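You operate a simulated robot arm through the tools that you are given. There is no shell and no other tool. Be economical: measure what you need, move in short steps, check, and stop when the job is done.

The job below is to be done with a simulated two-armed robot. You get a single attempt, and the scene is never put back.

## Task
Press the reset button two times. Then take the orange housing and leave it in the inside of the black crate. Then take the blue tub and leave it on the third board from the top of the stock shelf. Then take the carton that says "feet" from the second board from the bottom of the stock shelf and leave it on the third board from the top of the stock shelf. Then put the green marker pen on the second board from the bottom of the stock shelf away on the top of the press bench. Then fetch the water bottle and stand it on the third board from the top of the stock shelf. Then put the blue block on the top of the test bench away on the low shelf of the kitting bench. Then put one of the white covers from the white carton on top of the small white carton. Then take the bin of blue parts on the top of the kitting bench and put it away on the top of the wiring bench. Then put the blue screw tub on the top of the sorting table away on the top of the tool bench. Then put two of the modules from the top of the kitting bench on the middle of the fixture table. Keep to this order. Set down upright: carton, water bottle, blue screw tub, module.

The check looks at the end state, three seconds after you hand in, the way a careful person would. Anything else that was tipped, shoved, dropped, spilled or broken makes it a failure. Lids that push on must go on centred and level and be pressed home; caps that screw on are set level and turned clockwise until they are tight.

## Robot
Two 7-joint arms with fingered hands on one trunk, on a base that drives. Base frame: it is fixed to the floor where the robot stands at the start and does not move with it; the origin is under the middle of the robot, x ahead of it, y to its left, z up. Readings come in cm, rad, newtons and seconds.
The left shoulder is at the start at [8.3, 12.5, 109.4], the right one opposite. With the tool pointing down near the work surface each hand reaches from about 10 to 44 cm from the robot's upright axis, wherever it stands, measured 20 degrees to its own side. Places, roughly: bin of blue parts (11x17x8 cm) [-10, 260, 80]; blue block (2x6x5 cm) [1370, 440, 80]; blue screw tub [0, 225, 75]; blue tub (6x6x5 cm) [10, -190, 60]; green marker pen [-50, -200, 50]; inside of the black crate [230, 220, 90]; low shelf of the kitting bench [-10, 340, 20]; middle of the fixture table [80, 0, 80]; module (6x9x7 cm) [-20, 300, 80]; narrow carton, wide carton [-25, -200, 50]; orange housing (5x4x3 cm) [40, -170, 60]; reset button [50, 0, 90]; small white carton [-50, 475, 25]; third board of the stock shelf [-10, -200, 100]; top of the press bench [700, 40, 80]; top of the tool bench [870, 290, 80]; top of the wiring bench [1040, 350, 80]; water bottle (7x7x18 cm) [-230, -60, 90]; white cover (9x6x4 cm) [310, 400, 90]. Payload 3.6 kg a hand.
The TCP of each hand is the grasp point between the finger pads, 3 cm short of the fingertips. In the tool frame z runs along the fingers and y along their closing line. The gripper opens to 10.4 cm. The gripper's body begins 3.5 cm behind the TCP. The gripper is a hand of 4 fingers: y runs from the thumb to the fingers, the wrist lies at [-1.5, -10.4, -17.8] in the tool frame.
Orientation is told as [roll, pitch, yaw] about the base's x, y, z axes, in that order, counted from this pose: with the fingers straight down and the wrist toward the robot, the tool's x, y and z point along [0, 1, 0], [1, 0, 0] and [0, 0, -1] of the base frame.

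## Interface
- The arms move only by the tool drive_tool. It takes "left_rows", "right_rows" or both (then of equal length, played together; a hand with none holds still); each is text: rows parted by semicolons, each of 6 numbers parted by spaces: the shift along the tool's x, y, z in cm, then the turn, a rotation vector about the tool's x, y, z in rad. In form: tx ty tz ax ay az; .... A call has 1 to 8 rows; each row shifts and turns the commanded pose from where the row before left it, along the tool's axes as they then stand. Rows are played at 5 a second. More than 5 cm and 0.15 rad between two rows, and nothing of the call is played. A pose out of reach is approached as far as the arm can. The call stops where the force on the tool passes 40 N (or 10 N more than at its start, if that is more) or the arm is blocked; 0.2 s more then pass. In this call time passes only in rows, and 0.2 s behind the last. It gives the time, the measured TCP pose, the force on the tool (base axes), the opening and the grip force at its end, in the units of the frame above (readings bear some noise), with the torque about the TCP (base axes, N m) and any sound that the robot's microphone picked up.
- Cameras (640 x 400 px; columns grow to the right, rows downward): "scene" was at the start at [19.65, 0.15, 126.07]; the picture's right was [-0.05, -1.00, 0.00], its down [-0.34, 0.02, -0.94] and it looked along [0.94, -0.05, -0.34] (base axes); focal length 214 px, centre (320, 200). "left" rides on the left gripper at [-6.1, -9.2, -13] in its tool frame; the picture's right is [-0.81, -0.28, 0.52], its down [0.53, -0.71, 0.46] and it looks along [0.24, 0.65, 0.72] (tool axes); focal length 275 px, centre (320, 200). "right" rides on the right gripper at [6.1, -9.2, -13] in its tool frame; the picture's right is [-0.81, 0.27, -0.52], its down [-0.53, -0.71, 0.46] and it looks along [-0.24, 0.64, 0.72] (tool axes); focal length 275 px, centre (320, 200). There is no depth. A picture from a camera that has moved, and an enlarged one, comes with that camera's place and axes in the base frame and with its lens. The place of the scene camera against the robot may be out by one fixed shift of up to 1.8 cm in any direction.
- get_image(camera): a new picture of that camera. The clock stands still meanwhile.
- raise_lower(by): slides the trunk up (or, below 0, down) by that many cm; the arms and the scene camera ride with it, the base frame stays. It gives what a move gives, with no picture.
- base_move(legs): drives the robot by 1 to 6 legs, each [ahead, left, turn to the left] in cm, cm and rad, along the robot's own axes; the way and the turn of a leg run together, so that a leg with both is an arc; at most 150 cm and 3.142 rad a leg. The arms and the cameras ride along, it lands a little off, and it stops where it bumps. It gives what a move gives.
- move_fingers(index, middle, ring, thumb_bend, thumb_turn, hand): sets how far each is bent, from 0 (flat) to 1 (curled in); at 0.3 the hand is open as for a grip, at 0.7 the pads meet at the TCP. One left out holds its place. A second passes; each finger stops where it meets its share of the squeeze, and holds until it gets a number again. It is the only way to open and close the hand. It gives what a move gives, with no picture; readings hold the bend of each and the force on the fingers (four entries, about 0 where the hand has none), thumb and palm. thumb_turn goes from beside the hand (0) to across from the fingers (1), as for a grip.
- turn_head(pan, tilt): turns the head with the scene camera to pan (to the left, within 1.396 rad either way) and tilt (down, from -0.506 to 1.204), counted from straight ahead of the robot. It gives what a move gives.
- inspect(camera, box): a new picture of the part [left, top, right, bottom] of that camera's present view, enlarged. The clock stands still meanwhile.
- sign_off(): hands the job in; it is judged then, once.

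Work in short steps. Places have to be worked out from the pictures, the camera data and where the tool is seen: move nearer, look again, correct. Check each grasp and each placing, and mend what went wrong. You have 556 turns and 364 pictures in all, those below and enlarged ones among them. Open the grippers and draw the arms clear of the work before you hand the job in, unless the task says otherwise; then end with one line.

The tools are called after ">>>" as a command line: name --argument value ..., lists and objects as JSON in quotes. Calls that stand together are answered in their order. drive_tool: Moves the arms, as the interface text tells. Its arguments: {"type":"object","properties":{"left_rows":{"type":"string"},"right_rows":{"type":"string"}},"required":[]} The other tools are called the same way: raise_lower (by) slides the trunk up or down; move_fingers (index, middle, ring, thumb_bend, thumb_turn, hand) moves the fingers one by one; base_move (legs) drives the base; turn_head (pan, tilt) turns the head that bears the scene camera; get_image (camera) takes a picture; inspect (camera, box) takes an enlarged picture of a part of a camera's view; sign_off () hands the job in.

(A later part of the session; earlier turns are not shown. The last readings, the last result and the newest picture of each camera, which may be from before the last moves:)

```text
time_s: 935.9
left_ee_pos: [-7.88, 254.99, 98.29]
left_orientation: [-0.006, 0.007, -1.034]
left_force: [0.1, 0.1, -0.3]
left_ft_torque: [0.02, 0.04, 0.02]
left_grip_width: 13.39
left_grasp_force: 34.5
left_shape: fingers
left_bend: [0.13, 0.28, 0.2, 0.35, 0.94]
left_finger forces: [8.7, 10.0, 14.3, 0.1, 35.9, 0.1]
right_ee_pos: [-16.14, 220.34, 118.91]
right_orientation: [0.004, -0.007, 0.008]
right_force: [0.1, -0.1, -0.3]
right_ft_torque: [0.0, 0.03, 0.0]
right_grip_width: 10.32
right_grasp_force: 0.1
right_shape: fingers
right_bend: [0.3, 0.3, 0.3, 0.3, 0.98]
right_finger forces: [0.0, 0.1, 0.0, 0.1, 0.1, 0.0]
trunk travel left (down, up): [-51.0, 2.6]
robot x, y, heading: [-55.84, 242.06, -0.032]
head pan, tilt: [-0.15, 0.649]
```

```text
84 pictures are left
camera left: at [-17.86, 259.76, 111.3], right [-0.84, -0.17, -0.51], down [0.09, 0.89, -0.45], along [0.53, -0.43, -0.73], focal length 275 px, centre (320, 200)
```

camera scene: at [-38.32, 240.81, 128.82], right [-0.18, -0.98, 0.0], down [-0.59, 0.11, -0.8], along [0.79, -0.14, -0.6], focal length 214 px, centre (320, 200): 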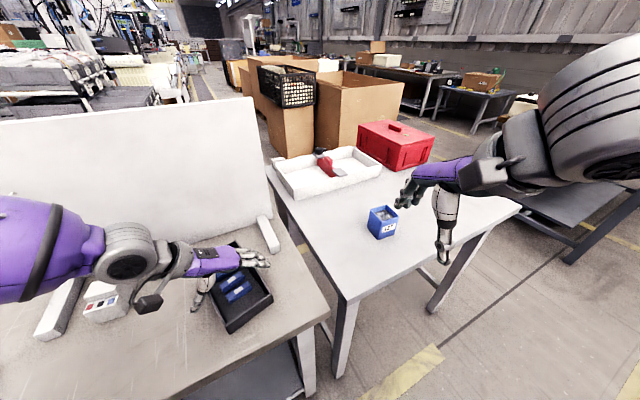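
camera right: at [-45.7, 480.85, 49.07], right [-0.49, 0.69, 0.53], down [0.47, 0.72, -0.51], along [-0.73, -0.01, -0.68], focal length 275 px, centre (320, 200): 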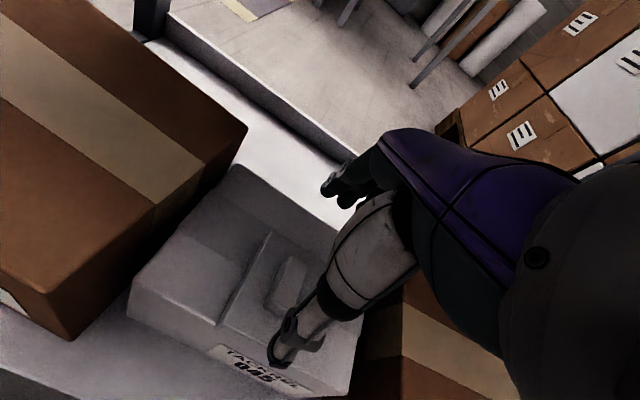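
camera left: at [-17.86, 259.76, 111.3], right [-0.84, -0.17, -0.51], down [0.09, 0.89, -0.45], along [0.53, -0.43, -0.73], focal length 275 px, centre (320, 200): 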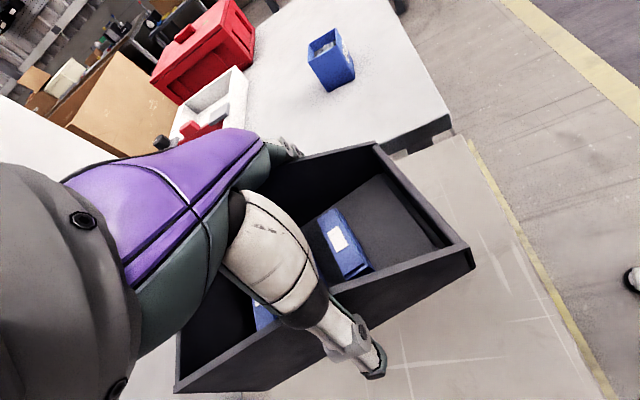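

Bin held level. Now to the wiring bench: back off and drive the known route.

>>> base_move --legs '[[-26, 0, 0], [0, 0, -1.22], [145, 0, 0], [0, 0, 1.57], [150, 0, 0], [16, 0, 0]]'

>>> base_move --legs '[[0, 0, -1.57], [150, 0, 0], [36, 0, 0], [0, 0, 1.57]]'

>>> turn_head --pan 0 --tilt 0.45

>>> get_image --camera "scene"

```text
time_s: 959.3
left_ee_pos: [158.06, 187.93, 98.19]
left_orientation: [-0.003, 0.008, -0.697]
left_force: [0.1, 0.6, -1.4]
left_ft_torque: [-0.01, 0.0, -0.02]
left_grip_width: 13.33
left_grasp_force: 33.0
left_shape: fingers
left_bend: [0.13, 0.28, 0.2, 0.36, 0.94]
left_finger forces: [8.1, 9.7, 13.7, 0.0, 34.0, 0.0]
right_ee_pos: [161.91, 152.38, 118.99]
right_orientation: [0.005, -0.009, 0.347]
right_force: [0.0, -0.1, 0.6]
right_ft_torque: [0.0, 0.02, 0.01]
right_grip_width: 10.34
right_grasp_force: 0.2
right_shape: fingers
right_bend: [0.3, 0.3, 0.3, 0.3, 0.98]
right_finger forces: [0.1, 0.1, 0.0, 0.0, 0.0, 0.1]
trunk travel left (down, up): [-51.0, 2.6]
robot x, y, heading: [117.15, 159.66, 0.308]
head pan, tilt: [-0.15, 0.649]
```

```text
time_s: 976.7
left_ee_pos: [204.01, 1.58, 98.24]
left_orientation: [-0.002, 0.007, -0.752]
left_force: [0.1, -0.9, -0.6]
left_ft_torque: [0.0, 0.01, 0.04]
left_grip_width: 13.27
left_grasp_force: 31.1
left_shape: fingers
left_bend: [0.13, 0.28, 0.2, 0.36, 0.94]
left_finger forces: [7.5, 9.3, 13.2, 0.0, 31.9, 0.0]
right_ee_pos: [206.1, -34.11, 119.03]
right_orientation: [0.003, -0.008, 0.292]
right_force: [-0.1, 0.0, -0.1]
right_ft_torque: [-0.02, 0.01, 0.01]
right_grip_width: 10.32
right_grasp_force: 0.0
right_shape: fingers
right_bend: [0.3, 0.3, 0.3, 0.3, 0.98]
right_finger forces: [0.1, 0.0, 0.1, 0.0, 0.1, 0.1]
trunk travel left (down, up): [-51.0, 2.6]
robot x, y, heading: [162.31, -24.13, 0.258]
head pan, tilt: [-0.15, 0.649]
```

```text
time_s: 977.4
left_ee_pos: [204.12, 1.61, 98.24]
left_orientation: [-0.004, 0.006, -0.752]
left_force: [0.3, 0.2, -0.3]
left_ft_torque: [-0.01, 0.04, 0.02]
left_grip_width: 13.28
left_grasp_force: 31.5
left_shape: fingers
left_bend: [0.13, 0.28, 0.2, 0.36, 0.94]
left_finger forces: [7.5, 9.4, 13.1, 0.1, 32.0, 0.0]
right_ee_pos: [206.01, -34.12, 119.0]
right_orientation: [0.004, -0.008, 0.292]
right_force: [-0.6, -1.0, 0.3]
right_ft_torque: [0.0, -0.01, 0.01]
right_grip_width: 10.32
right_grasp_force: 0.1
right_shape: fingers
right_bend: [0.3, 0.3, 0.3, 0.3, 0.98]
right_finger forces: [0.1, 0.1, 0.1, 0.0, 0.0, 0.0]
trunk travel left (down, up): [-51.0, 2.6]
robot x, y, heading: [161.64, -24.47, 0.255]
head pan, tilt: [0.0, 0.45]
```

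```text
83 pictures are left
camera scene: at [172.97, -20.54, 145.18], right [0.25, -0.97, 0.0], down [-0.42, -0.11, -0.9], along [0.87, 0.23, -0.44], focal length 214 px, centre (320, 200)
```

scene: 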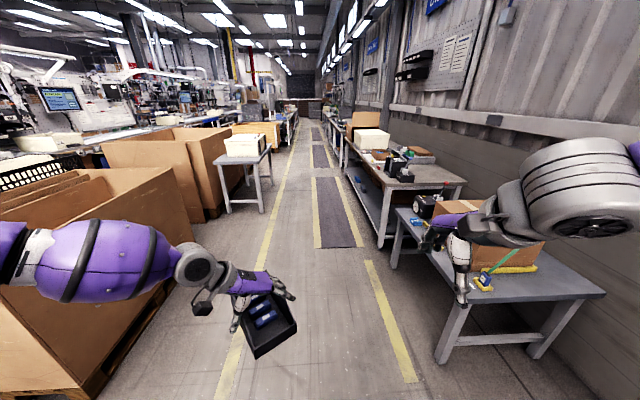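

Straight aisle ahead. Drive along to the wiring bench (s ≈ 1085).

>>> base_move --legs '[[150, 0, 0.07], [150, 0, 0], [150, 0, 0], [150, 0, 0], [150, 0, 0]]'

>>> turn_head --pan 0.3 --tilt 0.4

>>> get_image --camera "scene"

```text
time_s: 1013.1
left_ee_pos: [925.54, 216.17, 98.27]
left_orientation: [-0.004, 0.008, -0.75]
left_force: [0.4, 0.2, -0.6]
left_ft_torque: [-0.01, 0.04, -0.03]
left_grip_width: 13.23
left_grasp_force: 31.2
left_shape: fingers
left_bend: [0.13, 0.28, 0.2, 0.36, 0.94]
left_finger forces: [7.4, 9.4, 12.9, 0.0, 31.7, 0.1]
right_ee_pos: [927.51, 180.57, 119.1]
right_orientation: [0.004, -0.008, 0.295]
right_force: [-0.3, -0.4, 0.6]
right_ft_torque: [-0.02, 0.01, -0.01]
right_grip_width: 10.32
right_grasp_force: 0.0
right_shape: fingers
right_bend: [0.3, 0.3, 0.3, 0.3, 0.98]
right_finger forces: [0.0, 0.0, 0.0, 0.0, 0.0, 0.1]
trunk travel left (down, up): [-51.0, 2.6]
robot x, y, heading: [883.08, 190.03, 0.259]
head pan, tilt: [0.0, 0.45]
```

```text
time_s: 1013.9
left_ee_pos: [925.64, 216.21, 98.38]
left_orientation: [-0.003, 0.008, -0.748]
left_force: [0.5, -0.6, -0.3]
left_ft_torque: [-0.04, 0.01, 0.02]
left_grip_width: 13.22
left_grasp_force: 30.3
left_shape: fingers
left_bend: [0.13, 0.28, 0.2, 0.36, 0.94]
left_finger forces: [7.4, 9.5, 12.9, 0.0, 31.7, 0.1]
right_ee_pos: [927.61, 180.55, 119.12]
right_orientation: [0.004, -0.008, 0.294]
right_force: [0.7, -0.4, -0.2]
right_ft_torque: [0.01, 0.0, 0.02]
right_grip_width: 10.31
right_grasp_force: 0.0
right_shape: fingers
right_bend: [0.3, 0.3, 0.3, 0.3, 0.98]
right_finger forces: [0.1, 0.1, 0.0, 0.0, 0.1, 0.0]
trunk travel left (down, up): [-51.0, 2.6]
robot x, y, heading: [883.46, 190.39, 0.255]
head pan, tilt: [0.3, 0.4]
```

```text
82 pictures are left
camera scene: at [893.47, 196.55, 145.65], right [0.53, -0.85, 0.0], down [-0.33, -0.21, -0.92], along [0.78, 0.49, -0.39], focal length 214 px, centre (320, 200)
```

scene: 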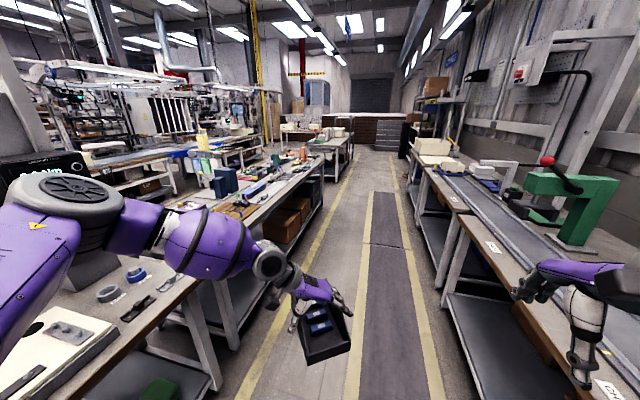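

The second bench on the left is the wiring bench. Continue 185 with a left shift, then turn left to face it.

>>> base_move --legs '[[145, 16, 0.07], [32, 0, 0], [0, 0, 1.57]]'

>>> turn_head --pan 0.15 --tilt 0.65

>>> get_image --camera "scene"

```text
time_s: 1026.7
left_ee_pos: [1018.82, 296.4, 98.34]
left_orientation: [-0.003, 0.008, 0.88]
left_force: [1.1, -0.7, -0.7]
left_ft_torque: [-0.02, -0.01, -0.01]
left_grip_width: 13.21
left_grasp_force: 29.6
left_shape: fingers
left_bend: [0.13, 0.28, 0.2, 0.37, 0.94]
left_finger forces: [7.2, 9.3, 12.6, 0.1, 30.5, 0.0]
right_ee_pos: [1054.36, 300.53, 118.98]
right_orientation: [0.004, -0.009, 1.927]
right_force: [-0.5, -0.2, 0.4]
right_ft_torque: [0.02, 0.0, -0.02]
right_grip_width: 10.31
right_grasp_force: 0.1
right_shape: fingers
right_bend: [0.3, 0.3, 0.3, 0.3, 0.98]
right_finger forces: [0.1, 0.1, 0.1, 0.1, 0.0, 0.0]
trunk travel left (down, up): [-51.0, 2.6]
robot x, y, heading: [1047.28, 255.6, 1.887]
head pan, tilt: [0.3, 0.4]
```

```text
time_s: 1027.4
left_ee_pos: [1018.81, 296.44, 98.24]
left_orientation: [-0.004, 0.006, 0.882]
left_force: [1.0, 0.5, -1.1]
left_ft_torque: [-0.01, -0.01, -0.01]
left_grip_width: 13.2
left_grasp_force: 29.3
left_shape: fingers
left_bend: [0.13, 0.28, 0.2, 0.37, 0.94]
left_finger forces: [7.1, 9.3, 12.6, 0.0, 30.6, 0.1]
right_ee_pos: [1054.34, 300.56, 119.04]
right_orientation: [0.003, -0.008, 1.926]
right_force: [-0.1, -0.7, 1.0]
right_ft_torque: [0.01, 0.03, -0.04]
right_grip_width: 10.31
right_grasp_force: 0.1
right_shape: fingers
right_bend: [0.3, 0.3, 0.3, 0.3, 0.98]
right_finger forces: [0.0, 0.0, 0.0, 0.1, 0.0, 0.1]
trunk travel left (down, up): [-51.0, 2.6]
robot x, y, heading: [1047.36, 255.82, 1.891]
head pan, tilt: [0.15, 0.649]
```

```text
81 pictures are left
camera scene: at [1041.48, 267.29, 143.41], right [0.89, 0.45, 0.0], down [0.27, -0.54, -0.8], along [-0.36, 0.71, -0.6], focal length 214 px, centre (320, 200)
```

scene: 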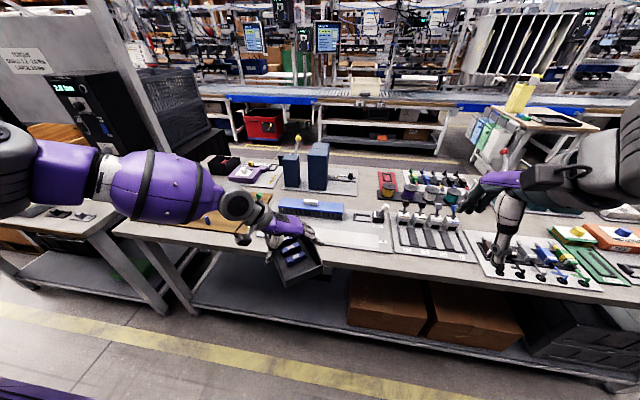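

Zoom on the bench's left part for a free spot.

>>> inspect --camera "scene" --box '[110, 140, 400, 310]'

```text
2.21 times, centred on (255, 225) of scene
camera zoom: at [1041.48, 267.29, 143.41], right [0.89, 0.45, 0.0], down [0.27, -0.54, -0.8], along [-0.36, 0.71, -0.6], focal length 473 px, centre (463, 145)
```

zoom: 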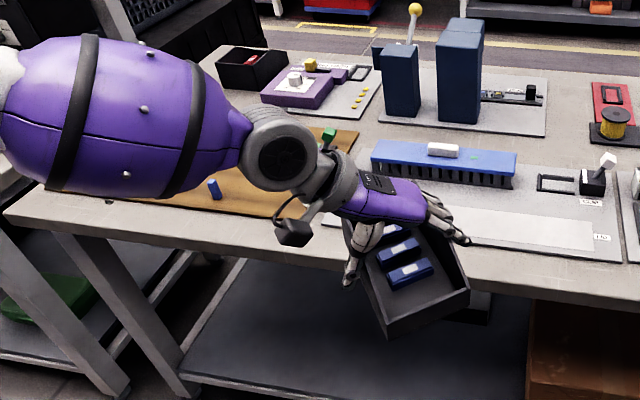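

The left part has only narrow strips free. Look at the right part of the bench.

>>> turn_head --pan -0.75 --tilt 0.6

>>> drive_tool --right_rows "0 0 -4 0 0 0;0 -2 -4 0 0 0;0 -2 -4 0 0 0"

>>> get_image --camera "scene"

```text
time_s: 1028.6
left_ee_pos: [1018.77, 296.51, 98.35]
left_orientation: [-0.005, 0.008, 0.882]
left_force: [-0.1, 0.2, -0.6]
left_ft_torque: [0.01, -0.03, -0.02]
left_grip_width: 13.19
left_grasp_force: 30.1
left_shape: fingers
left_bend: [0.13, 0.28, 0.2, 0.37, 0.94]
left_finger forces: [7.0, 9.3, 12.6, 0.0, 30.5, 0.0]
right_ee_pos: [1054.23, 300.59, 119.0]
right_orientation: [0.004, -0.008, 1.926]
right_force: [0.3, 0.4, 0.2]
right_ft_torque: [0.0, -0.01, 0.0]
right_grip_width: 10.31
right_grasp_force: 0.0
right_shape: fingers
right_bend: [0.3, 0.3, 0.3, 0.3, 0.98]
right_finger forces: [0.0, 0.0, 0.1, 0.1, 0.0, 0.0]
trunk travel left (down, up): [-51.0, 2.6]
robot x, y, heading: [1046.99, 256.07, 1.887]
head pan, tilt: [-0.75, 0.6]
```

```text
time_s: 1029.4
left_ee_pos: [1018.85, 296.45, 98.41]
left_orientation: [-0.002, 0.008, 0.88]
left_force: [-0.9, 0.0, -0.4]
left_ft_torque: [0.03, 0.0, 0.02]
left_grip_width: 13.21
left_grasp_force: 30.0
left_shape: fingers
left_bend: [0.13, 0.28, 0.2, 0.37, 0.94]
left_finger forces: [7.1, 9.4, 12.7, 0.0, 30.5, 0.0]
right_ee_pos: [1055.53, 296.55, 130.93]
right_orientation: [0.004, -0.008, 1.924]
right_force: [-0.3, 0.5, -0.1]
right_ft_torque: [0.03, -0.03, 0.01]
right_grip_width: 10.32
right_grasp_force: 0.1
right_shape: fingers
right_bend: [0.3, 0.3, 0.3, 0.3, 0.98]
right_finger forces: [0.0, 0.1, 0.0, 0.0, 0.0, 0.1]
trunk travel left (down, up): [-51.0, 2.6]
robot x, y, heading: [1047.35, 256.04, 1.887]
head pan, tilt: [-0.75, 0.6]
```

```text
79 pictures are left
camera scene: at [1049.11, 267.49, 143.84], right [0.91, -0.42, 0.0], down [-0.24, -0.51, -0.83], along [0.35, 0.75, -0.56], focal length 214 px, centre (320, 200)
```

scene: 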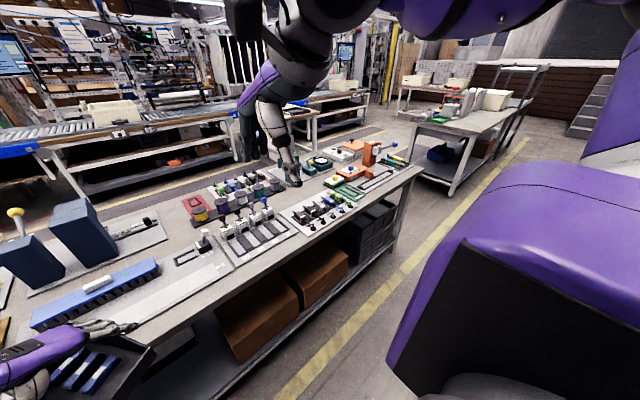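

Zoom on the right end of the bench.

>>> inspect --camera "scene" --box '[290, 120, 440, 230]'

```text
3.64 times, centred on (365, 175) of scene
camera zoom: at [1049.11, 267.49, 143.84], right [0.91, -0.42, 0.0], down [-0.24, -0.51, -0.83], along [0.35, 0.75, -0.56], focal length 780 px, centre (156, 291)
```

zoom: 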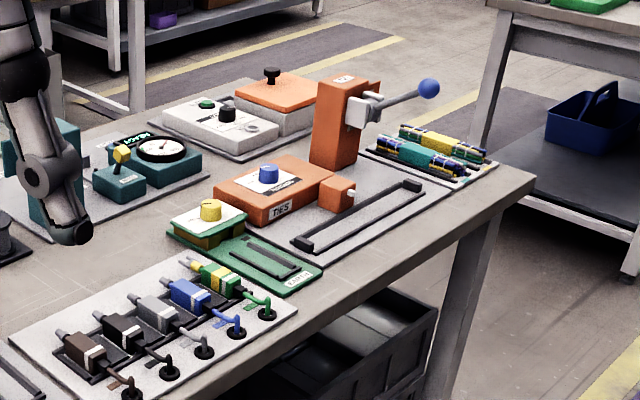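

Free areas are narrow; I move left 55 along the bench for a better look at its left end.

>>> base_move --legs '[[0, 62, 0]]'

>>> turn_head --pan 0.0 --tilt 0.75

>>> get_image --camera "scene"

```text
time_s: 1032.9
left_ee_pos: [959.17, 276.27, 98.24]
left_orientation: [-0.002, 0.006, 0.894]
left_force: [0.1, 0.3, -0.8]
left_ft_torque: [0.02, 0.01, 0.01]
left_grip_width: 13.21
left_grasp_force: 30.2
left_shape: fingers
left_bend: [0.13, 0.28, 0.2, 0.37, 0.94]
left_finger forces: [7.0, 9.2, 12.5, 0.0, 30.4, 0.1]
right_ee_pos: [995.89, 276.92, 130.87]
right_orientation: [0.004, -0.008, 1.939]
right_force: [0.5, -0.9, 0.6]
right_ft_torque: [0.01, 0.02, 0.03]
right_grip_width: 10.32
right_grasp_force: 0.0
right_shape: fingers
right_bend: [0.3, 0.3, 0.3, 0.3, 0.98]
right_finger forces: [0.0, 0.0, 0.0, 0.1, 0.0, 0.0]
trunk travel left (down, up): [-51.0, 2.6]
robot x, y, heading: [987.9, 236.24, 1.899]
head pan, tilt: [-0.75, 0.6]
```

```text
time_s: 1034.0
left_ee_pos: [959.17, 276.32, 98.4]
left_orientation: [-0.003, 0.006, 0.893]
left_force: [0.3, 0.1, -0.6]
left_ft_torque: [-0.05, 0.0, -0.03]
left_grip_width: 13.2
left_grasp_force: 29.6
left_shape: fingers
left_bend: [0.13, 0.28, 0.2, 0.37, 0.94]
left_finger forces: [7.1, 9.2, 12.5, 0.0, 30.5, 0.0]
right_ee_pos: [995.78, 276.95, 130.84]
right_orientation: [0.006, -0.01, 1.938]
right_force: [-0.1, 0.3, -0.6]
right_ft_torque: [-0.01, -0.01, 0.01]
right_grip_width: 10.31
right_grasp_force: 0.1
right_shape: fingers
right_bend: [0.3, 0.3, 0.3, 0.3, 0.98]
right_finger forces: [0.1, 0.0, 0.1, 0.1, 0.1, 0.0]
trunk travel left (down, up): [-51.0, 2.6]
robot x, y, heading: [988.39, 236.27, 1.902]
head pan, tilt: [0.0, 0.75]
```

```text
77 pictures are left
camera scene: at [983.52, 247.55, 142.54], right [0.95, 0.32, 0.0], down [0.22, -0.65, -0.73], along [-0.24, 0.69, -0.68], focal length 214 px, centre (320, 200)
```

scene: 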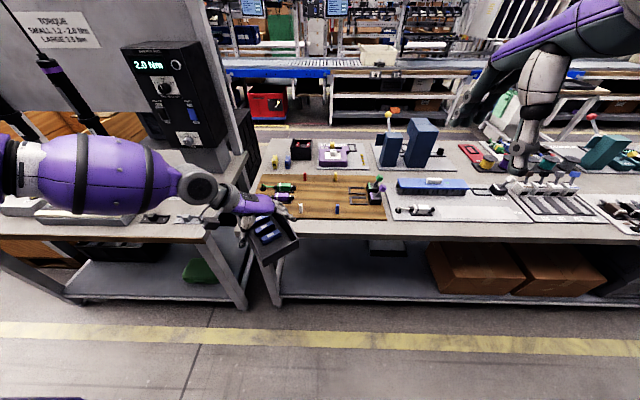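

A good spot: the empty front area of the white mat, centre ≈ [1024.6, 324]. I rotate the bin so its long side runs along the bench, then move right 75 and ahead 20.

>>> drive_tool --left_rows "0 0 -1 0 0 -0.145;0 0 -1 0 0 -0.145;0 0 0 0 0 -0.145;0 0 0 0 0 -0.145;0 0 0 0 0 -0.145;0 0 0 0 0 -0.145;0 0 0 0 0 -0.13"

>>> base_move --legs '[[0, -75, 0], [17, 0, 0]]'

>>> get_image --camera "scene"

```text
time_s: 1035.6
left_ee_pos: [959.14, 276.38, 100.38]
left_orientation: [0.005, 0.005, 1.897]
left_force: [0.4, 0.0, -0.8]
left_ft_torque: [0.01, 0.0, 0.02]
left_grip_width: 13.13
left_grasp_force: 28.9
left_shape: fingers
left_bend: [0.13, 0.28, 0.2, 0.37, 0.94]
left_finger forces: [6.7, 9.2, 12.4, 0.0, 29.8, 0.1]
right_ee_pos: [995.98, 276.86, 130.78]
right_orientation: [0.004, -0.009, 1.938]
right_force: [0.3, 1.3, 0.1]
right_ft_torque: [0.01, 0.02, 0.01]
right_grip_width: 10.29
right_grasp_force: 0.1
right_shape: fingers
right_bend: [0.3, 0.3, 0.3, 0.3, 0.98]
right_finger forces: [0.0, 0.1, 0.0, 0.0, 0.0, 0.1]
trunk travel left (down, up): [-51.0, 2.6]
robot x, y, heading: [988.16, 236.31, 1.898]
head pan, tilt: [0.0, 0.75]
```

```text
time_s: 1040.7
left_ee_pos: [1023.12, 316.31, 100.3]
left_orientation: [0.003, 0.007, 1.903]
left_force: [0.0, -0.1, -1.3]
left_ft_torque: [-0.01, 0.04, -0.03]
left_grip_width: 13.15
left_grasp_force: 29.6
left_shape: fingers
left_bend: [0.13, 0.28, 0.2, 0.37, 0.94]
left_finger forces: [6.7, 9.3, 12.2, 0.1, 29.6, 0.0]
right_ee_pos: [1059.83, 317.12, 130.77]
right_orientation: [0.005, -0.009, 1.947]
right_force: [0.4, -0.3, 0.9]
right_ft_torque: [0.0, 0.02, 0.03]
right_grip_width: 10.31
right_grasp_force: 0.1
right_shape: fingers
right_bend: [0.3, 0.3, 0.3, 0.3, 0.98]
right_finger forces: [0.1, 0.0, 0.0, 0.0, 0.0, 0.0]
trunk travel left (down, up): [-51.0, 2.6]
robot x, y, heading: [1052.19, 276.26, 1.912]
head pan, tilt: [0.0, 0.75]
```

```text
76 pictures are left
camera scene: at [1047.76, 287.64, 142.55], right [0.94, 0.33, 0.0], down [0.23, -0.64, -0.73], along [-0.24, 0.69, -0.68], focal length 214 px, centre (320, 200)
```

scene: 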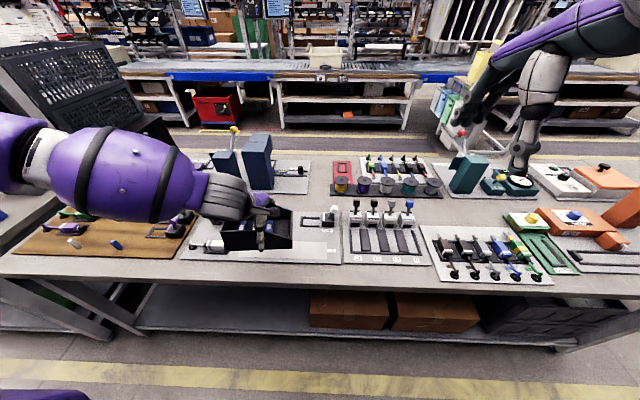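

Ahead 7 more, then lower the bin onto the mat.

>>> base_move --legs '[[7, 0, 0]]'

>>> drive_tool --left_rows "0 0 4 0 0 0;0 0 4 0 0 0;0 0 2.5 0 0 0"

>>> inspect --camera "scene" --box '[170, 190, 370, 320]'

```text
time_s: 1041.7
left_ee_pos: [1020.85, 322.8, 100.29]
left_orientation: [0.003, 0.008, 1.905]
left_force: [0.2, -0.2, -0.9]
left_ft_torque: [0.0, 0.04, -0.02]
left_grip_width: 13.13
left_grasp_force: 28.8
left_shape: fingers
left_bend: [0.13, 0.28, 0.2, 0.37, 0.94]
left_finger forces: [6.7, 9.3, 12.3, 0.0, 29.5, 0.0]
right_ee_pos: [1057.41, 323.67, 130.9]
right_orientation: [0.002, -0.011, 1.949]
right_force: [0.6, 0.0, -0.4]
right_ft_torque: [0.01, -0.01, 0.03]
right_grip_width: 10.31
right_grasp_force: 0.0
right_shape: fingers
right_bend: [0.3, 0.3, 0.3, 0.3, 0.98]
right_finger forces: [0.0, 0.0, 0.0, 0.1, 0.0, 0.0]
trunk travel left (down, up): [-51.0, 2.6]
robot x, y, heading: [1050.26, 282.49, 1.91]
head pan, tilt: [0.0, 0.75]
```

```text
time_s: 1042.5
left_ee_pos: [1019.62, 321.6, 91.55]
left_orientation: [0.004, 0.006, 1.905]
left_force: [0.6, 0.3, -1.6]
left_ft_torque: [0.0, 0.02, 0.0]
left_grip_width: 13.13
left_grasp_force: 29.0
left_shape: fingers
left_bend: [0.13, 0.28, 0.2, 0.37, 0.94]
left_finger forces: [6.5, 9.3, 12.1, 0.0, 29.4, 0.0]
left hand out of reach, approached as far as the arm can: row 2, 3
right_ee_pos: [1057.46, 323.58, 130.82]
right_orientation: [0.004, -0.008, 1.948]
right_force: [0.1, 0.3, 0.3]
right_ft_torque: [0.03, -0.02, 0.01]
right_grip_width: 10.3
right_grasp_force: 0.2
right_shape: fingers
right_bend: [0.3, 0.3, 0.3, 0.3, 0.98]
right_finger forces: [0.1, 0.1, 0.0, 0.1, 0.1, 0.0]
trunk travel left (down, up): [-51.0, 2.6]
robot x, y, heading: [1050.33, 282.67, 1.913]
head pan, tilt: [0.0, 0.75]
```

```text
3.08 times, centred on (270, 255) of scene
camera zoom: at [1045.39, 294.1, 142.55], right [0.94, 0.33, 0.0], down [0.23, -0.64, -0.73], along [-0.24, 0.69, -0.68], focal length 660 px, centre (474, 31)
```

zoom: 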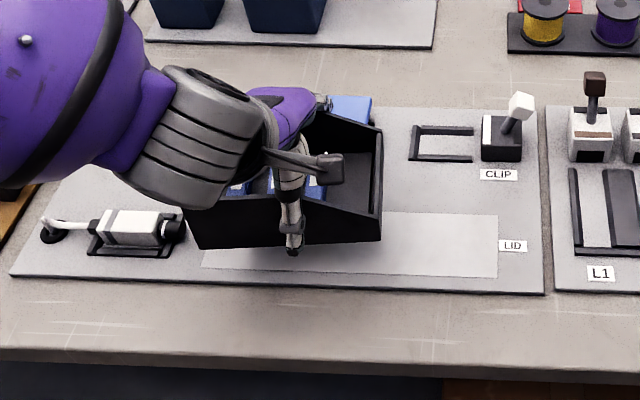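

Shift right 4 cm to clear the clamp tool, ahead 1, then lower with the trunk.

>>> base_move --legs '[[1.5, -4.5, 0]]'

>>> raise_lower --by -4

>>> inspect --camera "scene" --box '[170, 190, 370, 320]'

```text
time_s: 1043.4
left_ee_pos: [1023.32, 324.45, 91.7]
left_orientation: [0.003, 0.009, 1.904]
left_force: [0.2, 0.1, -0.3]
left_ft_torque: [0.01, 0.0, -0.01]
left_grip_width: 13.13
left_grasp_force: 28.3
left_shape: fingers
left_bend: [0.13, 0.28, 0.2, 0.37, 0.94]
left_finger forces: [6.6, 9.4, 12.0, 0.0, 29.4, 0.0]
right_ee_pos: [1061.12, 326.58, 130.76]
right_orientation: [0.003, -0.008, 1.948]
right_force: [-0.9, -0.4, -0.9]
right_ft_torque: [-0.04, 0.02, 0.01]
right_grip_width: 10.31
right_grasp_force: 0.1
right_shape: fingers
right_bend: [0.3, 0.3, 0.3, 0.3, 0.98]
right_finger forces: [0.0, 0.0, 0.0, 0.0, 0.1, 0.0]
trunk travel left (down, up): [-51.0, 2.6]
robot x, y, heading: [1053.69, 285.69, 1.909]
head pan, tilt: [0.0, 0.75]
```

```text
time_s: 1044.3
left_ee_pos: [1023.33, 324.44, 87.54]
left_orientation: [0.002, 0.009, 1.904]
left_force: [2.7, -8.2, 7.9]
left_ft_torque: [0.25, 0.4, 0.15]
left_grip_width: 13.05
left_grasp_force: 39.7
left_shape: fingers
left_bend: [0.14, 0.28, 0.2, 0.37, 0.94]
left_finger forces: [5.9, 23.4, 16.4, 0.1, 33.2, 0.1]
right_ee_pos: [1060.94, 326.57, 126.82]
right_orientation: [0.002, -0.009, 1.947]
right_force: [0.2, 0.1, 0.2]
right_ft_torque: [-0.01, -0.04, -0.01]
right_grip_width: 10.3
right_grasp_force: 0.1
right_shape: fingers
right_bend: [0.3, 0.3, 0.3, 0.3, 0.98]
right_finger forces: [0.0, 0.1, 0.1, 0.0, 0.1, 0.0]
trunk travel left (down, up): [-47.0, 6.6]
robot x, y, heading: [1053.88, 286.07, 1.908]
head pan, tilt: [0.0, 0.75]
```

```text
3.08 times, centred on (270, 255) of scene
camera zoom: at [1047.94, 300.08, 137.91], right [0.94, 0.33, 0.0], down [0.23, -0.64, -0.73], along [-0.24, 0.69, -0.68], focal length 660 px, centre (474, 31)
```

zoom: 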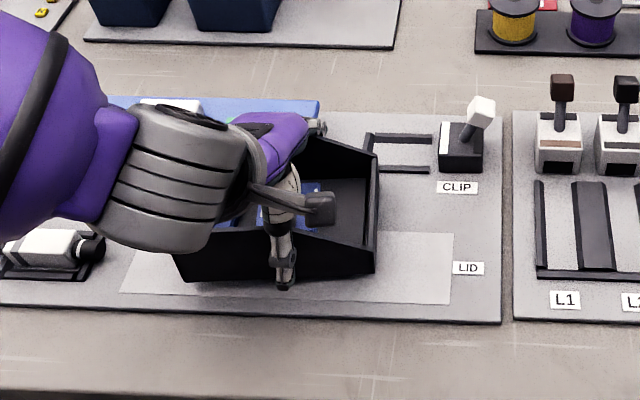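

Fingers touch the comb tool behind. Raise 2.5, back 3, right 2, and lower again.

>>> raise_lower --by 2.5

>>> base_move --legs '[[-3, -2.5, 0]]'

>>> raise_lower --by -3

>>> inspect --camera "scene" --box '[170, 190, 370, 320]'

```text
time_s: 1045.0
left_ee_pos: [1023.45, 324.38, 90.09]
left_orientation: [0.003, 0.009, 1.903]
left_force: [0.4, 0.5, 1.4]
left_ft_torque: [-0.03, -0.02, -0.03]
left_grip_width: 13.01
left_grasp_force: 30.9
left_shape: fingers
left_bend: [0.14, 0.28, 0.2, 0.37, 0.94]
left_finger forces: [6.4, 11.1, 12.6, 0.1, 31.2, 0.1]
right_ee_pos: [1060.97, 326.53, 129.31]
right_orientation: [0.003, -0.01, 1.949]
right_force: [-0.2, 0.3, -0.2]
right_ft_torque: [0.01, 0.0, 0.01]
right_grip_width: 10.31
right_grasp_force: 0.1
right_shape: fingers
right_bend: [0.3, 0.3, 0.3, 0.3, 0.98]
right_finger forces: [0.1, 0.0, 0.1, 0.0, 0.0, 0.0]
trunk travel left (down, up): [-49.5, 4.1]
robot x, y, heading: [1053.7, 285.61, 1.915]
head pan, tilt: [0.0, 0.75]
```

```text
time_s: 1045.8
left_ee_pos: [1026.54, 322.42, 90.11]
left_orientation: [0.004, 0.007, 1.906]
left_force: [-0.4, -0.1, -0.5]
left_ft_torque: [0.04, -0.02, 0.0]
left_grip_width: 13.01
left_grasp_force: 30.5
left_shape: fingers
left_bend: [0.14, 0.28, 0.2, 0.37, 0.94]
left_finger forces: [6.4, 11.0, 12.5, 0.1, 31.2, 0.0]
right_ee_pos: [1064.36, 324.49, 129.21]
right_orientation: [0.004, -0.008, 1.95]
right_force: [1.0, -0.2, -0.2]
right_ft_torque: [-0.03, 0.0, 0.0]
right_grip_width: 10.32
right_grasp_force: 0.0
right_shape: fingers
right_bend: [0.3, 0.3, 0.3, 0.3, 0.98]
right_finger forces: [0.0, 0.0, 0.0, 0.1, 0.0, 0.0]
trunk travel left (down, up): [-49.5, 4.1]
robot x, y, heading: [1057.53, 283.5, 1.91]
head pan, tilt: [0.0, 0.75]
```

```text
time_s: 1046.6
left_ee_pos: [1026.55, 322.4, 87.13]
left_orientation: [0.006, 0.004, 1.904]
left_force: [-0.4, -0.4, -0.1]
left_ft_torque: [-0.01, -0.01, -0.02]
left_grip_width: 13.03
left_grasp_force: 30.3
left_shape: fingers
left_bend: [0.14, 0.28, 0.21, 0.37, 0.94]
left_finger forces: [6.2, 10.3, 13.3, 0.0, 30.5, 0.1]
right_ee_pos: [1064.44, 324.54, 126.35]
right_orientation: [0.003, -0.009, 1.95]
right_force: [0.5, -0.3, -0.2]
right_ft_torque: [0.0, 0.04, -0.01]
right_grip_width: 10.31
right_grasp_force: 0.1
right_shape: fingers
right_bend: [0.3, 0.3, 0.3, 0.3, 0.98]
right_finger forces: [0.1, 0.0, 0.0, 0.1, 0.1, 0.0]
trunk travel left (down, up): [-46.5, 7.1]
robot x, y, heading: [1056.96, 283.15, 1.914]
head pan, tilt: [0.0, 0.75]
```

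```text
3.08 times, centred on (270, 255) of scene
camera zoom: at [1051.24, 298.4, 137.32], right [0.94, 0.33, 0.0], down [0.23, -0.64, -0.73], along [-0.24, 0.69, -0.68], focal length 660 px, centre (474, 31)
```

zoom: 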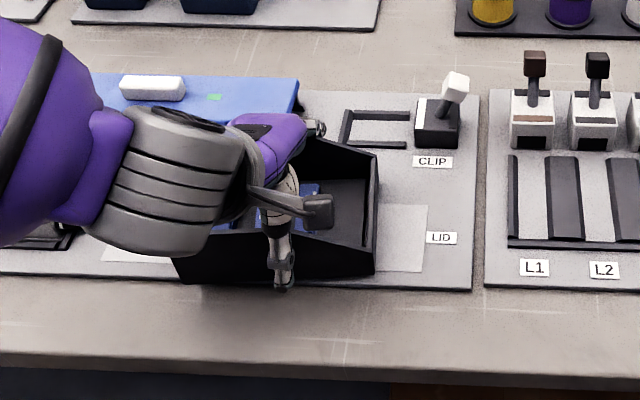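

Clear of the comb. Lower 1.3 more to contact.

>>> raise_lower --by -1.3

```text
time_s: 1047.2
left_ee_pos: [1026.77, 322.49, 86.28]
left_orientation: [0.003, -0.004, 1.904]
left_force: [0.8, -9.0, 35.1]
left_ft_torque: [1.53, 0.64, 0.14]
left_grip_width: 13.21
left_grasp_force: 33.9
left_shape: fingers
left_bend: [0.13, 0.28, 0.2, 0.38, 0.94]
left_finger forces: [10.9, 11.2, 12.7, 0.0, 33.5, 0.0]
right_ee_pos: [1064.6, 324.35, 125.23]
right_orientation: [0.005, -0.009, 1.948]
right_force: [-1.0, -0.4, -0.8]
right_ft_torque: [0.01, -0.02, 0.03]
right_grip_width: 10.31
right_grasp_force: 0.2
right_shape: fingers
right_bend: [0.3, 0.3, 0.3, 0.3, 0.98]
right_finger forces: [0.0, 0.1, 0.0, 0.1, 0.0, 0.0]
trunk travel left (down, up): [-45.2, 8.4]
robot x, y, heading: [1057.03, 284.03, 1.908]
head pan, tilt: [0.0, 0.75]
```

Contact (35 N). Ease up 0.5, open wide, and look.

>>> raise_lower --by 0.5

>>> move_fingers --hand "left" --index 0.1 --middle 0.12 --ring 0.1 --thumb_bend 0.15

>>> raise_lower --by 7

>>> inspect --camera "scene" --box '[150, 180, 370, 320]'

```text
time_s: 1047.8
left_ee_pos: [1026.68, 322.47, 86.43]
left_orientation: [0.004, 0.006, 1.904]
left_force: [0.6, 4.3, 13.1]
left_ft_torque: [0.99, 0.38, -0.12]
left_grip_width: 13.13
left_grasp_force: 32.3
left_shape: fingers
left_bend: [0.12, 0.28, 0.19, 0.38, 0.94]
left_finger forces: [10.8, 11.9, 15.0, 0.1, 27.3, 0.0]
right_ee_pos: [1064.54, 324.45, 125.48]
right_orientation: [0.004, -0.011, 1.949]
right_force: [0.2, 0.0, 0.2]
right_ft_torque: [0.05, 0.02, 0.0]
right_grip_width: 10.3
right_grasp_force: 0.0
right_shape: fingers
right_bend: [0.3, 0.3, 0.3, 0.3, 0.98]
right_finger forces: [0.0, 0.0, 0.1, 0.0, 0.0, 0.1]
trunk travel left (down, up): [-45.7, 7.9]
robot x, y, heading: [1056.93, 283.87, 1.907]
head pan, tilt: [0.0, 0.75]
```

```text
time_s: 1048.8
left_ee_pos: [1026.52, 322.46, 86.26]
left_orientation: [0.005, 0.007, 1.906]
left_force: [0.4, -0.3, 1.1]
left_ft_torque: [0.01, -0.01, 0.0]
left_grip_width: 14.39
left_grasp_force: 0.9
left_shape: fingers
left_bend: [0.1, 0.12, 0.1, 0.15, 0.97]
left_finger forces: [0.8, 0.0, 0.0, 0.0, 0.8, 0.0]
right_ee_pos: [1064.44, 324.52, 125.55]
right_orientation: [0.003, -0.007, 1.95]
right_force: [-0.1, -0.3, -0.1]
right_ft_torque: [0.0, -0.02, 0.05]
right_grip_width: 10.31
right_grasp_force: 0.0
right_shape: fingers
right_bend: [0.3, 0.3, 0.3, 0.3, 0.98]
right_finger forces: [0.1, 0.0, 0.1, 0.0, 0.0, 0.0]
trunk travel left (down, up): [-45.7, 7.9]
robot x, y, heading: [1057.26, 283.67, 1.908]
head pan, tilt: [0.0, 0.75]
```

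```text
time_s: 1049.8
left_ee_pos: [1026.15, 323.56, 96.72]
left_orientation: [0.004, -0.071, 1.907]
left_force: [-0.7, 0.8, 0.0]
left_ft_torque: [0.01, 0.01, -0.01]
left_grip_width: 14.27
left_grasp_force: 0.1
left_shape: fingers
left_bend: [0.1, 0.12, 0.1, 0.15, 0.97]
left_finger forces: [0.0, 0.0, 0.0, 0.0, 0.1, 0.1]
right_ee_pos: [1064.37, 324.56, 132.32]
right_orientation: [0.002, -0.008, 1.949]
right_force: [0.4, -0.2, -0.6]
right_ft_torque: [-0.03, -0.04, 0.01]
right_grip_width: 10.32
right_grasp_force: 0.0
right_shape: fingers
right_bend: [0.3, 0.3, 0.3, 0.3, 0.98]
right_finger forces: [0.1, 0.0, 0.1, 0.0, 0.0, 0.0]
trunk travel left (down, up): [-52.7, 0.9]
robot x, y, heading: [1057.38, 283.7, 1.909]
head pan, tilt: [0.0, 0.75]
```

```text
2.86 times, centred on (260, 250) of scene
camera zoom: at [1053.03, 293.28, 144.23], right [0.94, 0.33, 0.0], down [0.23, -0.64, -0.73], along [-0.24, 0.69, -0.68], focal length 613 px, centre (491, 57)
```

zoom: 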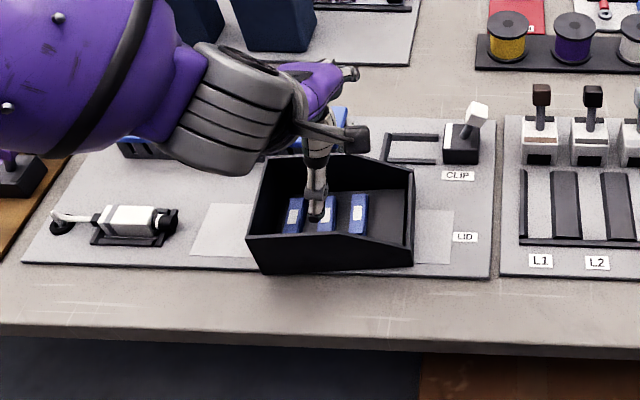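

The bin stands on the wiring bench. Next the blue screw tub. Back off, set the hand, and drive back toward the sorting table.

>>> base_move --legs '[[-14, 0, 0], [0, 0, 1.58], [150, 0, 0], [150, 0, 0], [150, 0, 0]]'

>>> move_fingers --hand "left" --index 0.3 --middle 0.3 --ring 0.3 --thumb_bend 0.3

>>> turn_head --pan 0.5 --tilt 0.45

>>> get_image --camera "scene"

```text
time_s: 1076.4
left_ee_pos: [600.57, 67.69, 96.89]
left_orientation: [0.006, -0.071, -2.728]
left_force: [0.2, 0.0, -0.2]
left_ft_torque: [-0.03, 0.01, 0.03]
left_grip_width: 14.27
left_grasp_force: 0.1
left_shape: fingers
left_bend: [0.1, 0.12, 0.1, 0.15, 0.97]
left_finger forces: [0.0, 0.0, 0.0, 0.0, 0.0, 0.0]
right_ee_pos: [596.49, 105.84, 132.44]
right_orientation: [0.003, -0.01, -2.683]
right_force: [0.2, -0.9, -0.3]
right_ft_torque: [-0.02, -0.01, 0.0]
right_grip_width: 10.32
right_grasp_force: 0.1
right_shape: fingers
right_bend: [0.3, 0.3, 0.3, 0.3, 0.98]
right_finger forces: [0.0, 0.1, 0.0, 0.1, 0.0, 0.0]
trunk travel left (down, up): [-52.7, 0.9]
robot x, y, heading: [637.99, 101.83, -2.721]
head pan, tilt: [0.0, 0.75]
```

```text
time_s: 1077.4
left_ee_pos: [600.5, 67.82, 96.96]
left_orientation: [0.006, -0.073, -2.727]
left_force: [0.4, -0.4, -0.2]
left_ft_torque: [0.02, 0.02, -0.01]
left_grip_width: 10.38
left_grasp_force: 0.0
left_shape: fingers
left_bend: [0.3, 0.3, 0.3, 0.3, 0.97]
left_finger forces: [0.0, 0.0, 0.0, 0.0, 0.0, 0.1]
right_ee_pos: [596.41, 105.86, 132.54]
right_orientation: [0.002, -0.008, -2.683]
right_force: [0.2, -0.4, 0.0]
right_ft_torque: [0.04, 0.0, -0.01]
right_grip_width: 10.32
right_grasp_force: 0.1
right_shape: fingers
right_bend: [0.3, 0.3, 0.3, 0.3, 0.98]
right_finger forces: [0.0, 0.0, 0.0, 0.0, 0.0, 0.0]
trunk travel left (down, up): [-52.7, 0.9]
robot x, y, heading: [637.9, 101.89, -2.723]
head pan, tilt: [0.0, 0.75]
```

```text
time_s: 1078.3
left_ee_pos: [600.64, 67.87, 96.89]
left_orientation: [0.005, -0.071, -2.726]
left_force: [-0.3, 0.4, 0.1]
left_ft_torque: [-0.02, 0.04, -0.01]
left_grip_width: 10.39
left_grasp_force: 0.1
left_shape: fingers
left_bend: [0.3, 0.3, 0.3, 0.3, 0.97]
left_finger forces: [0.0, 0.1, 0.0, 0.0, 0.1, 0.0]
right_ee_pos: [596.57, 105.92, 132.35]
right_orientation: [0.002, -0.009, -2.683]
right_force: [-0.6, 0.3, -0.7]
right_ft_torque: [-0.02, 0.01, 0.02]
right_grip_width: 10.32
right_grasp_force: 0.0
right_shape: fingers
right_bend: [0.3, 0.3, 0.3, 0.3, 0.98]
right_finger forces: [0.0, 0.0, 0.1, 0.1, 0.0, 0.0]
trunk travel left (down, up): [-52.7, 0.9]
robot x, y, heading: [637.71, 101.89, -2.723]
head pan, tilt: [0.499, 0.45]
```

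```text
71 pictures are left
camera scene: at [630.15, 94.72, 146.89], right [-0.8, 0.61, 0.0], down [0.26, 0.35, -0.9], along [-0.54, -0.72, -0.44], focal length 214 px, centre (320, 200)
```

scene: 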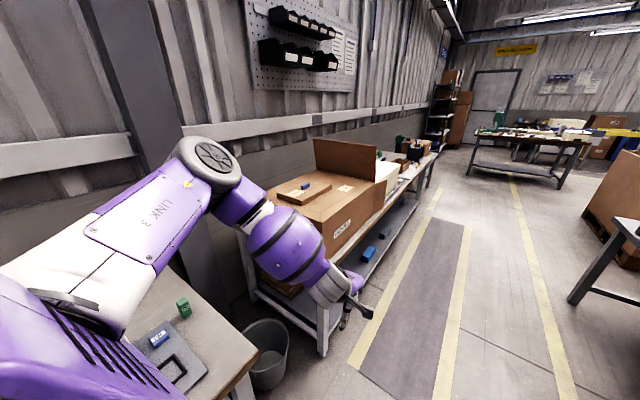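

The marker still stands on the press bench. Correct heading, shift right 32, and continue.

>>> base_move --legs '[[0, -32, -0.09], [150, 0, 0], [150, 0, 0], [150, 0, 0], [16, 0, 0], [0, 0, -1.57]]'

>>> base_move --legs '[[150, 0, 0], [35, 0, 0], [0, 0, 1.57], [150, 0, 0]]'

>>> turn_head --pan -0.6 --tilt 0.6

>>> get_image --camera "scene"

```text
time_s: 1106.5
left_ee_pos: [152.57, 26.88, 96.77]
left_orientation: [0.005, -0.071, 1.841]
left_force: [0.4, 0.7, 1.3]
left_ft_torque: [-0.02, 0.0, 0.0]
left_grip_width: 10.37
left_grasp_force: 0.0
left_shape: fingers
left_bend: [0.3, 0.3, 0.3, 0.3, 0.97]
left_finger forces: [0.1, 0.1, 0.0, 0.0, 0.0, 0.0]
right_ee_pos: [190.85, 25.4, 132.5]
right_orientation: [0.002, -0.008, 1.886]
right_force: [0.0, -0.3, 0.0]
right_ft_torque: [0.0, -0.01, 0.01]
right_grip_width: 10.3
right_grasp_force: 0.1
right_shape: fingers
right_bend: [0.3, 0.3, 0.3, 0.3, 0.98]
right_finger forces: [0.0, 0.0, 0.0, 0.0, 0.1, 0.0]
trunk travel left (down, up): [-52.7, 0.9]
robot x, y, heading: [180.64, -14.84, 1.843]
head pan, tilt: [0.499, 0.45]
```

```text
time_s: 1126.7
left_ee_pos: [-59.72, 93.77, 96.88]
left_orientation: [0.007, -0.073, -2.883]
left_force: [-0.6, -0.7, -0.3]
left_ft_torque: [0.03, 0.03, -0.03]
left_grip_width: 10.36
left_grasp_force: 0.0
left_shape: fingers
left_bend: [0.3, 0.3, 0.3, 0.3, 0.97]
left_finger forces: [0.0, 0.1, 0.1, 0.0, 0.1, 0.0]
right_ee_pos: [-57.78, 131.76, 132.44]
right_orientation: [0.003, -0.011, -2.839]
right_force: [-0.6, -0.2, 0.6]
right_ft_torque: [0.01, -0.08, 0.0]
right_grip_width: 10.29
right_grasp_force: 0.1
right_shape: fingers
right_bend: [0.3, 0.3, 0.3, 0.3, 0.98]
right_finger forces: [0.0, 0.0, 0.1, 0.2, 0.1, 0.0]
trunk travel left (down, up): [-52.7, 0.9]
robot x, y, heading: [-17.72, 121.51, -2.871]
head pan, tilt: [0.499, 0.45]
```

```text
time_s: 1128.0
left_ee_pos: [-59.76, 93.7, 96.72]
left_orientation: [0.003, -0.071, -2.883]
left_force: [0.2, 0.4, 0.0]
left_ft_torque: [-0.02, -0.03, 0.01]
left_grip_width: 10.36
left_grasp_force: 0.0
left_shape: fingers
left_bend: [0.3, 0.3, 0.3, 0.3, 0.97]
left_finger forces: [0.1, 0.1, 0.0, 0.0, 0.0, 0.0]
right_ee_pos: [-57.79, 131.92, 132.59]
right_orientation: [0.003, -0.009, -2.841]
right_force: [-0.2, 0.0, -0.6]
right_ft_torque: [0.01, 0.01, 0.04]
right_grip_width: 10.32
right_grasp_force: 0.0
right_shape: fingers
right_bend: [0.3, 0.3, 0.3, 0.3, 0.98]
right_finger forces: [0.0, 0.0, 0.1, 0.1, 0.0, 0.0]
trunk travel left (down, up): [-52.7, 0.9]
robot x, y, heading: [-17.39, 121.81, -2.875]
head pan, tilt: [-0.6, 0.6]
```

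```text
70 pictures are left
camera scene: at [-28.04, 124.69, 145.53], right [0.33, 0.94, 0.0], down [0.53, -0.19, -0.83], along [-0.78, 0.27, -0.56], focal length 214 px, centre (320, 200)
```

scene: 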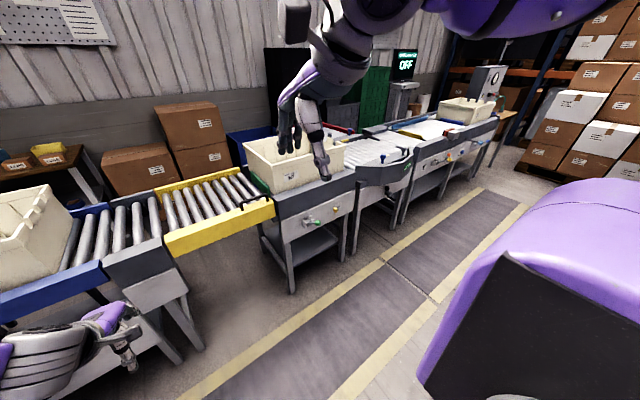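

Tub is at ≈ [5, 214] (z≈85). I move ahead 15, turn around to face +s, and shift along to it.

>>> base_move --legs '[[15, 0, 0], [0, 0, -3.08], [0, 90, 0]]'

>>> turn_head --pan -0.2 --tilt 0.6

>>> get_image --camera "scene"

```text
time_s: 1140.6
left_ee_pos: [-33.22, 232.61, 96.83]
left_orientation: [0.005, -0.073, 0.43]
left_force: [0.4, -0.1, 0.1]
left_ft_torque: [0.01, -0.03, -0.02]
left_grip_width: 10.33
left_grasp_force: 0.1
left_shape: fingers
left_bend: [0.3, 0.3, 0.3, 0.3, 0.97]
left_finger forces: [0.1, 0.0, 0.1, 0.1, 0.0, 0.0]
right_ee_pos: [-28.71, 194.71, 132.52]
right_orientation: [0.004, -0.009, 0.473]
right_force: [-0.5, -0.2, -0.8]
right_ft_torque: [0.01, -0.02, 0.02]
right_grip_width: 10.33
right_grasp_force: 0.0
right_shape: fingers
right_bend: [0.3, 0.3, 0.3, 0.3, 0.98]
right_finger forces: [0.1, 0.0, 0.0, 0.0, 0.0, 0.1]
trunk travel left (down, up): [-52.7, 0.9]
robot x, y, heading: [-70.12, 198.07, 0.437]
head pan, tilt: [-0.6, 0.6]
```

```text
time_s: 1141.5
left_ee_pos: [-33.28, 232.73, 96.79]
left_orientation: [0.007, -0.073, 0.429]
left_force: [-0.2, -0.4, 0.0]
left_ft_torque: [0.01, 0.02, 0.0]
left_grip_width: 10.36
left_grasp_force: 0.0
left_shape: fingers
left_bend: [0.3, 0.3, 0.3, 0.3, 0.97]
left_finger forces: [0.1, 0.0, 0.0, 0.0, 0.0, 0.0]
right_ee_pos: [-28.78, 194.74, 132.48]
right_orientation: [0.004, -0.01, 0.473]
right_force: [-0.7, -0.4, 0.3]
right_ft_torque: [0.01, 0.01, 0.0]
right_grip_width: 10.29
right_grasp_force: 0.2
right_shape: fingers
right_bend: [0.3, 0.3, 0.3, 0.3, 0.98]
right_finger forces: [0.1, 0.0, 0.0, 0.0, 0.0, 0.0]
trunk travel left (down, up): [-52.7, 0.9]
robot x, y, heading: [-70.3, 197.87, 0.431]
head pan, tilt: [-0.201, 0.6]
```

```text
69 pictures are left
camera scene: at [-61.3, 201.25, 145.53], right [0.23, -0.97, 0.0], down [-0.55, -0.13, -0.83], along [0.8, 0.19, -0.56], focal length 214 px, centre (320, 200)
```

scene: 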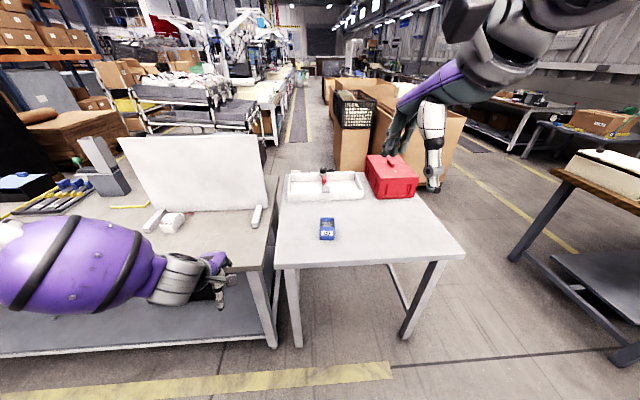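

Tub at ≈ [6.5, 214]. Raise/retract the left hand, bring the right hand forward and lower; then base ahead 28, right 4.

>>> drive_tool --left_rows "0 -2 -4.5 0.03 0 0;0 -2 -4.5 0.04 0 0;0 -2 -4.5 0 0 0;0 -2 -4.5 0 0 0;0 -1 -4.5 0 0 0;0 0 0 0 0 0;0 0 0 0 0 0" --right_rows "1 1.5 4.5 0 0 0;1 1.5 4.5 0 0 0;1 1.5 4.5 0 0 0;1 1.5 4.5 0 0 0;1 1.5 4.5 0 0 0;1 1.5 4 0 0 0;1 2 3 0 0 0"

>>> base_move --legs '[[26, -4.4, 0]]'

>>> get_image --camera "right"

```text
time_s: 1143.1
left_ee_pos: [-42.01, 228.5, 119.15]
left_orientation: [0.006, 0.001, 0.431]
left_force: [0.7, -0.2, -0.3]
left_ft_torque: [-0.01, 0.03, 0.02]
left_grip_width: 10.35
left_grasp_force: 0.1
left_shape: fingers
left_bend: [0.3, 0.3, 0.3, 0.3, 0.97]
left_finger forces: [0.0, 0.1, 0.0, 0.1, 0.0, 0.0]
right_ee_pos: [-21.77, 206.11, 103.04]
right_orientation: [0.002, -0.006, 0.473]
right_force: [0.0, -0.5, -0.2]
right_ft_torque: [0.0, 0.0, -0.02]
right_grip_width: 10.3
right_grasp_force: 0.1
right_shape: fingers
right_bend: [0.3, 0.3, 0.3, 0.3, 0.98]
right_finger forces: [0.1, 0.0, 0.0, 0.1, 0.0, 0.0]
trunk travel left (down, up): [-52.7, 0.9]
robot x, y, heading: [-70.15, 198.39, 0.43]
head pan, tilt: [-0.201, 0.6]
```

```text
time_s: 1145.0
left_ee_pos: [-17.01, 235.5, 119.06]
left_orientation: [0.005, -0.003, 0.432]
left_force: [-0.2, 0.1, -0.1]
left_ft_torque: [0.0, -0.02, 0.01]
left_grip_width: 10.34
left_grasp_force: 0.0
left_shape: fingers
left_bend: [0.3, 0.3, 0.3, 0.3, 0.97]
left_finger forces: [0.0, 0.0, 0.0, 0.1, 0.0, 0.0]
right_ee_pos: [3.14, 213.15, 103.01]
right_orientation: [0.003, -0.008, 0.477]
right_force: [-0.6, -1.0, -1.0]
right_ft_torque: [-0.03, 0.01, -0.02]
right_grip_width: 10.31
right_grasp_force: 0.0
right_shape: fingers
right_bend: [0.3, 0.3, 0.3, 0.3, 0.98]
right_finger forces: [0.0, 0.0, 0.0, 0.0, 0.0, 0.0]
trunk travel left (down, up): [-52.7, 0.9]
robot x, y, heading: [-44.6, 205.13, 0.435]
head pan, tilt: [-0.201, 0.6]
```

```text
68 pictures are left
camera right: at [-8.03, 214.32, 116.02], right [0.61, -0.6, 0.52], down [-0.39, -0.8, -0.46], along [0.69, 0.08, -0.72], focal length 275 px, centre (320, 200)
```

right: 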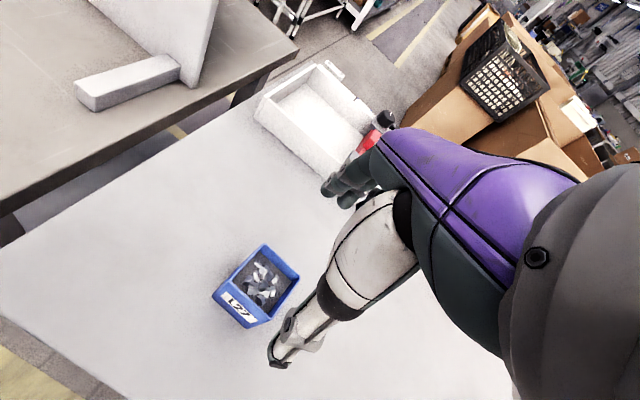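

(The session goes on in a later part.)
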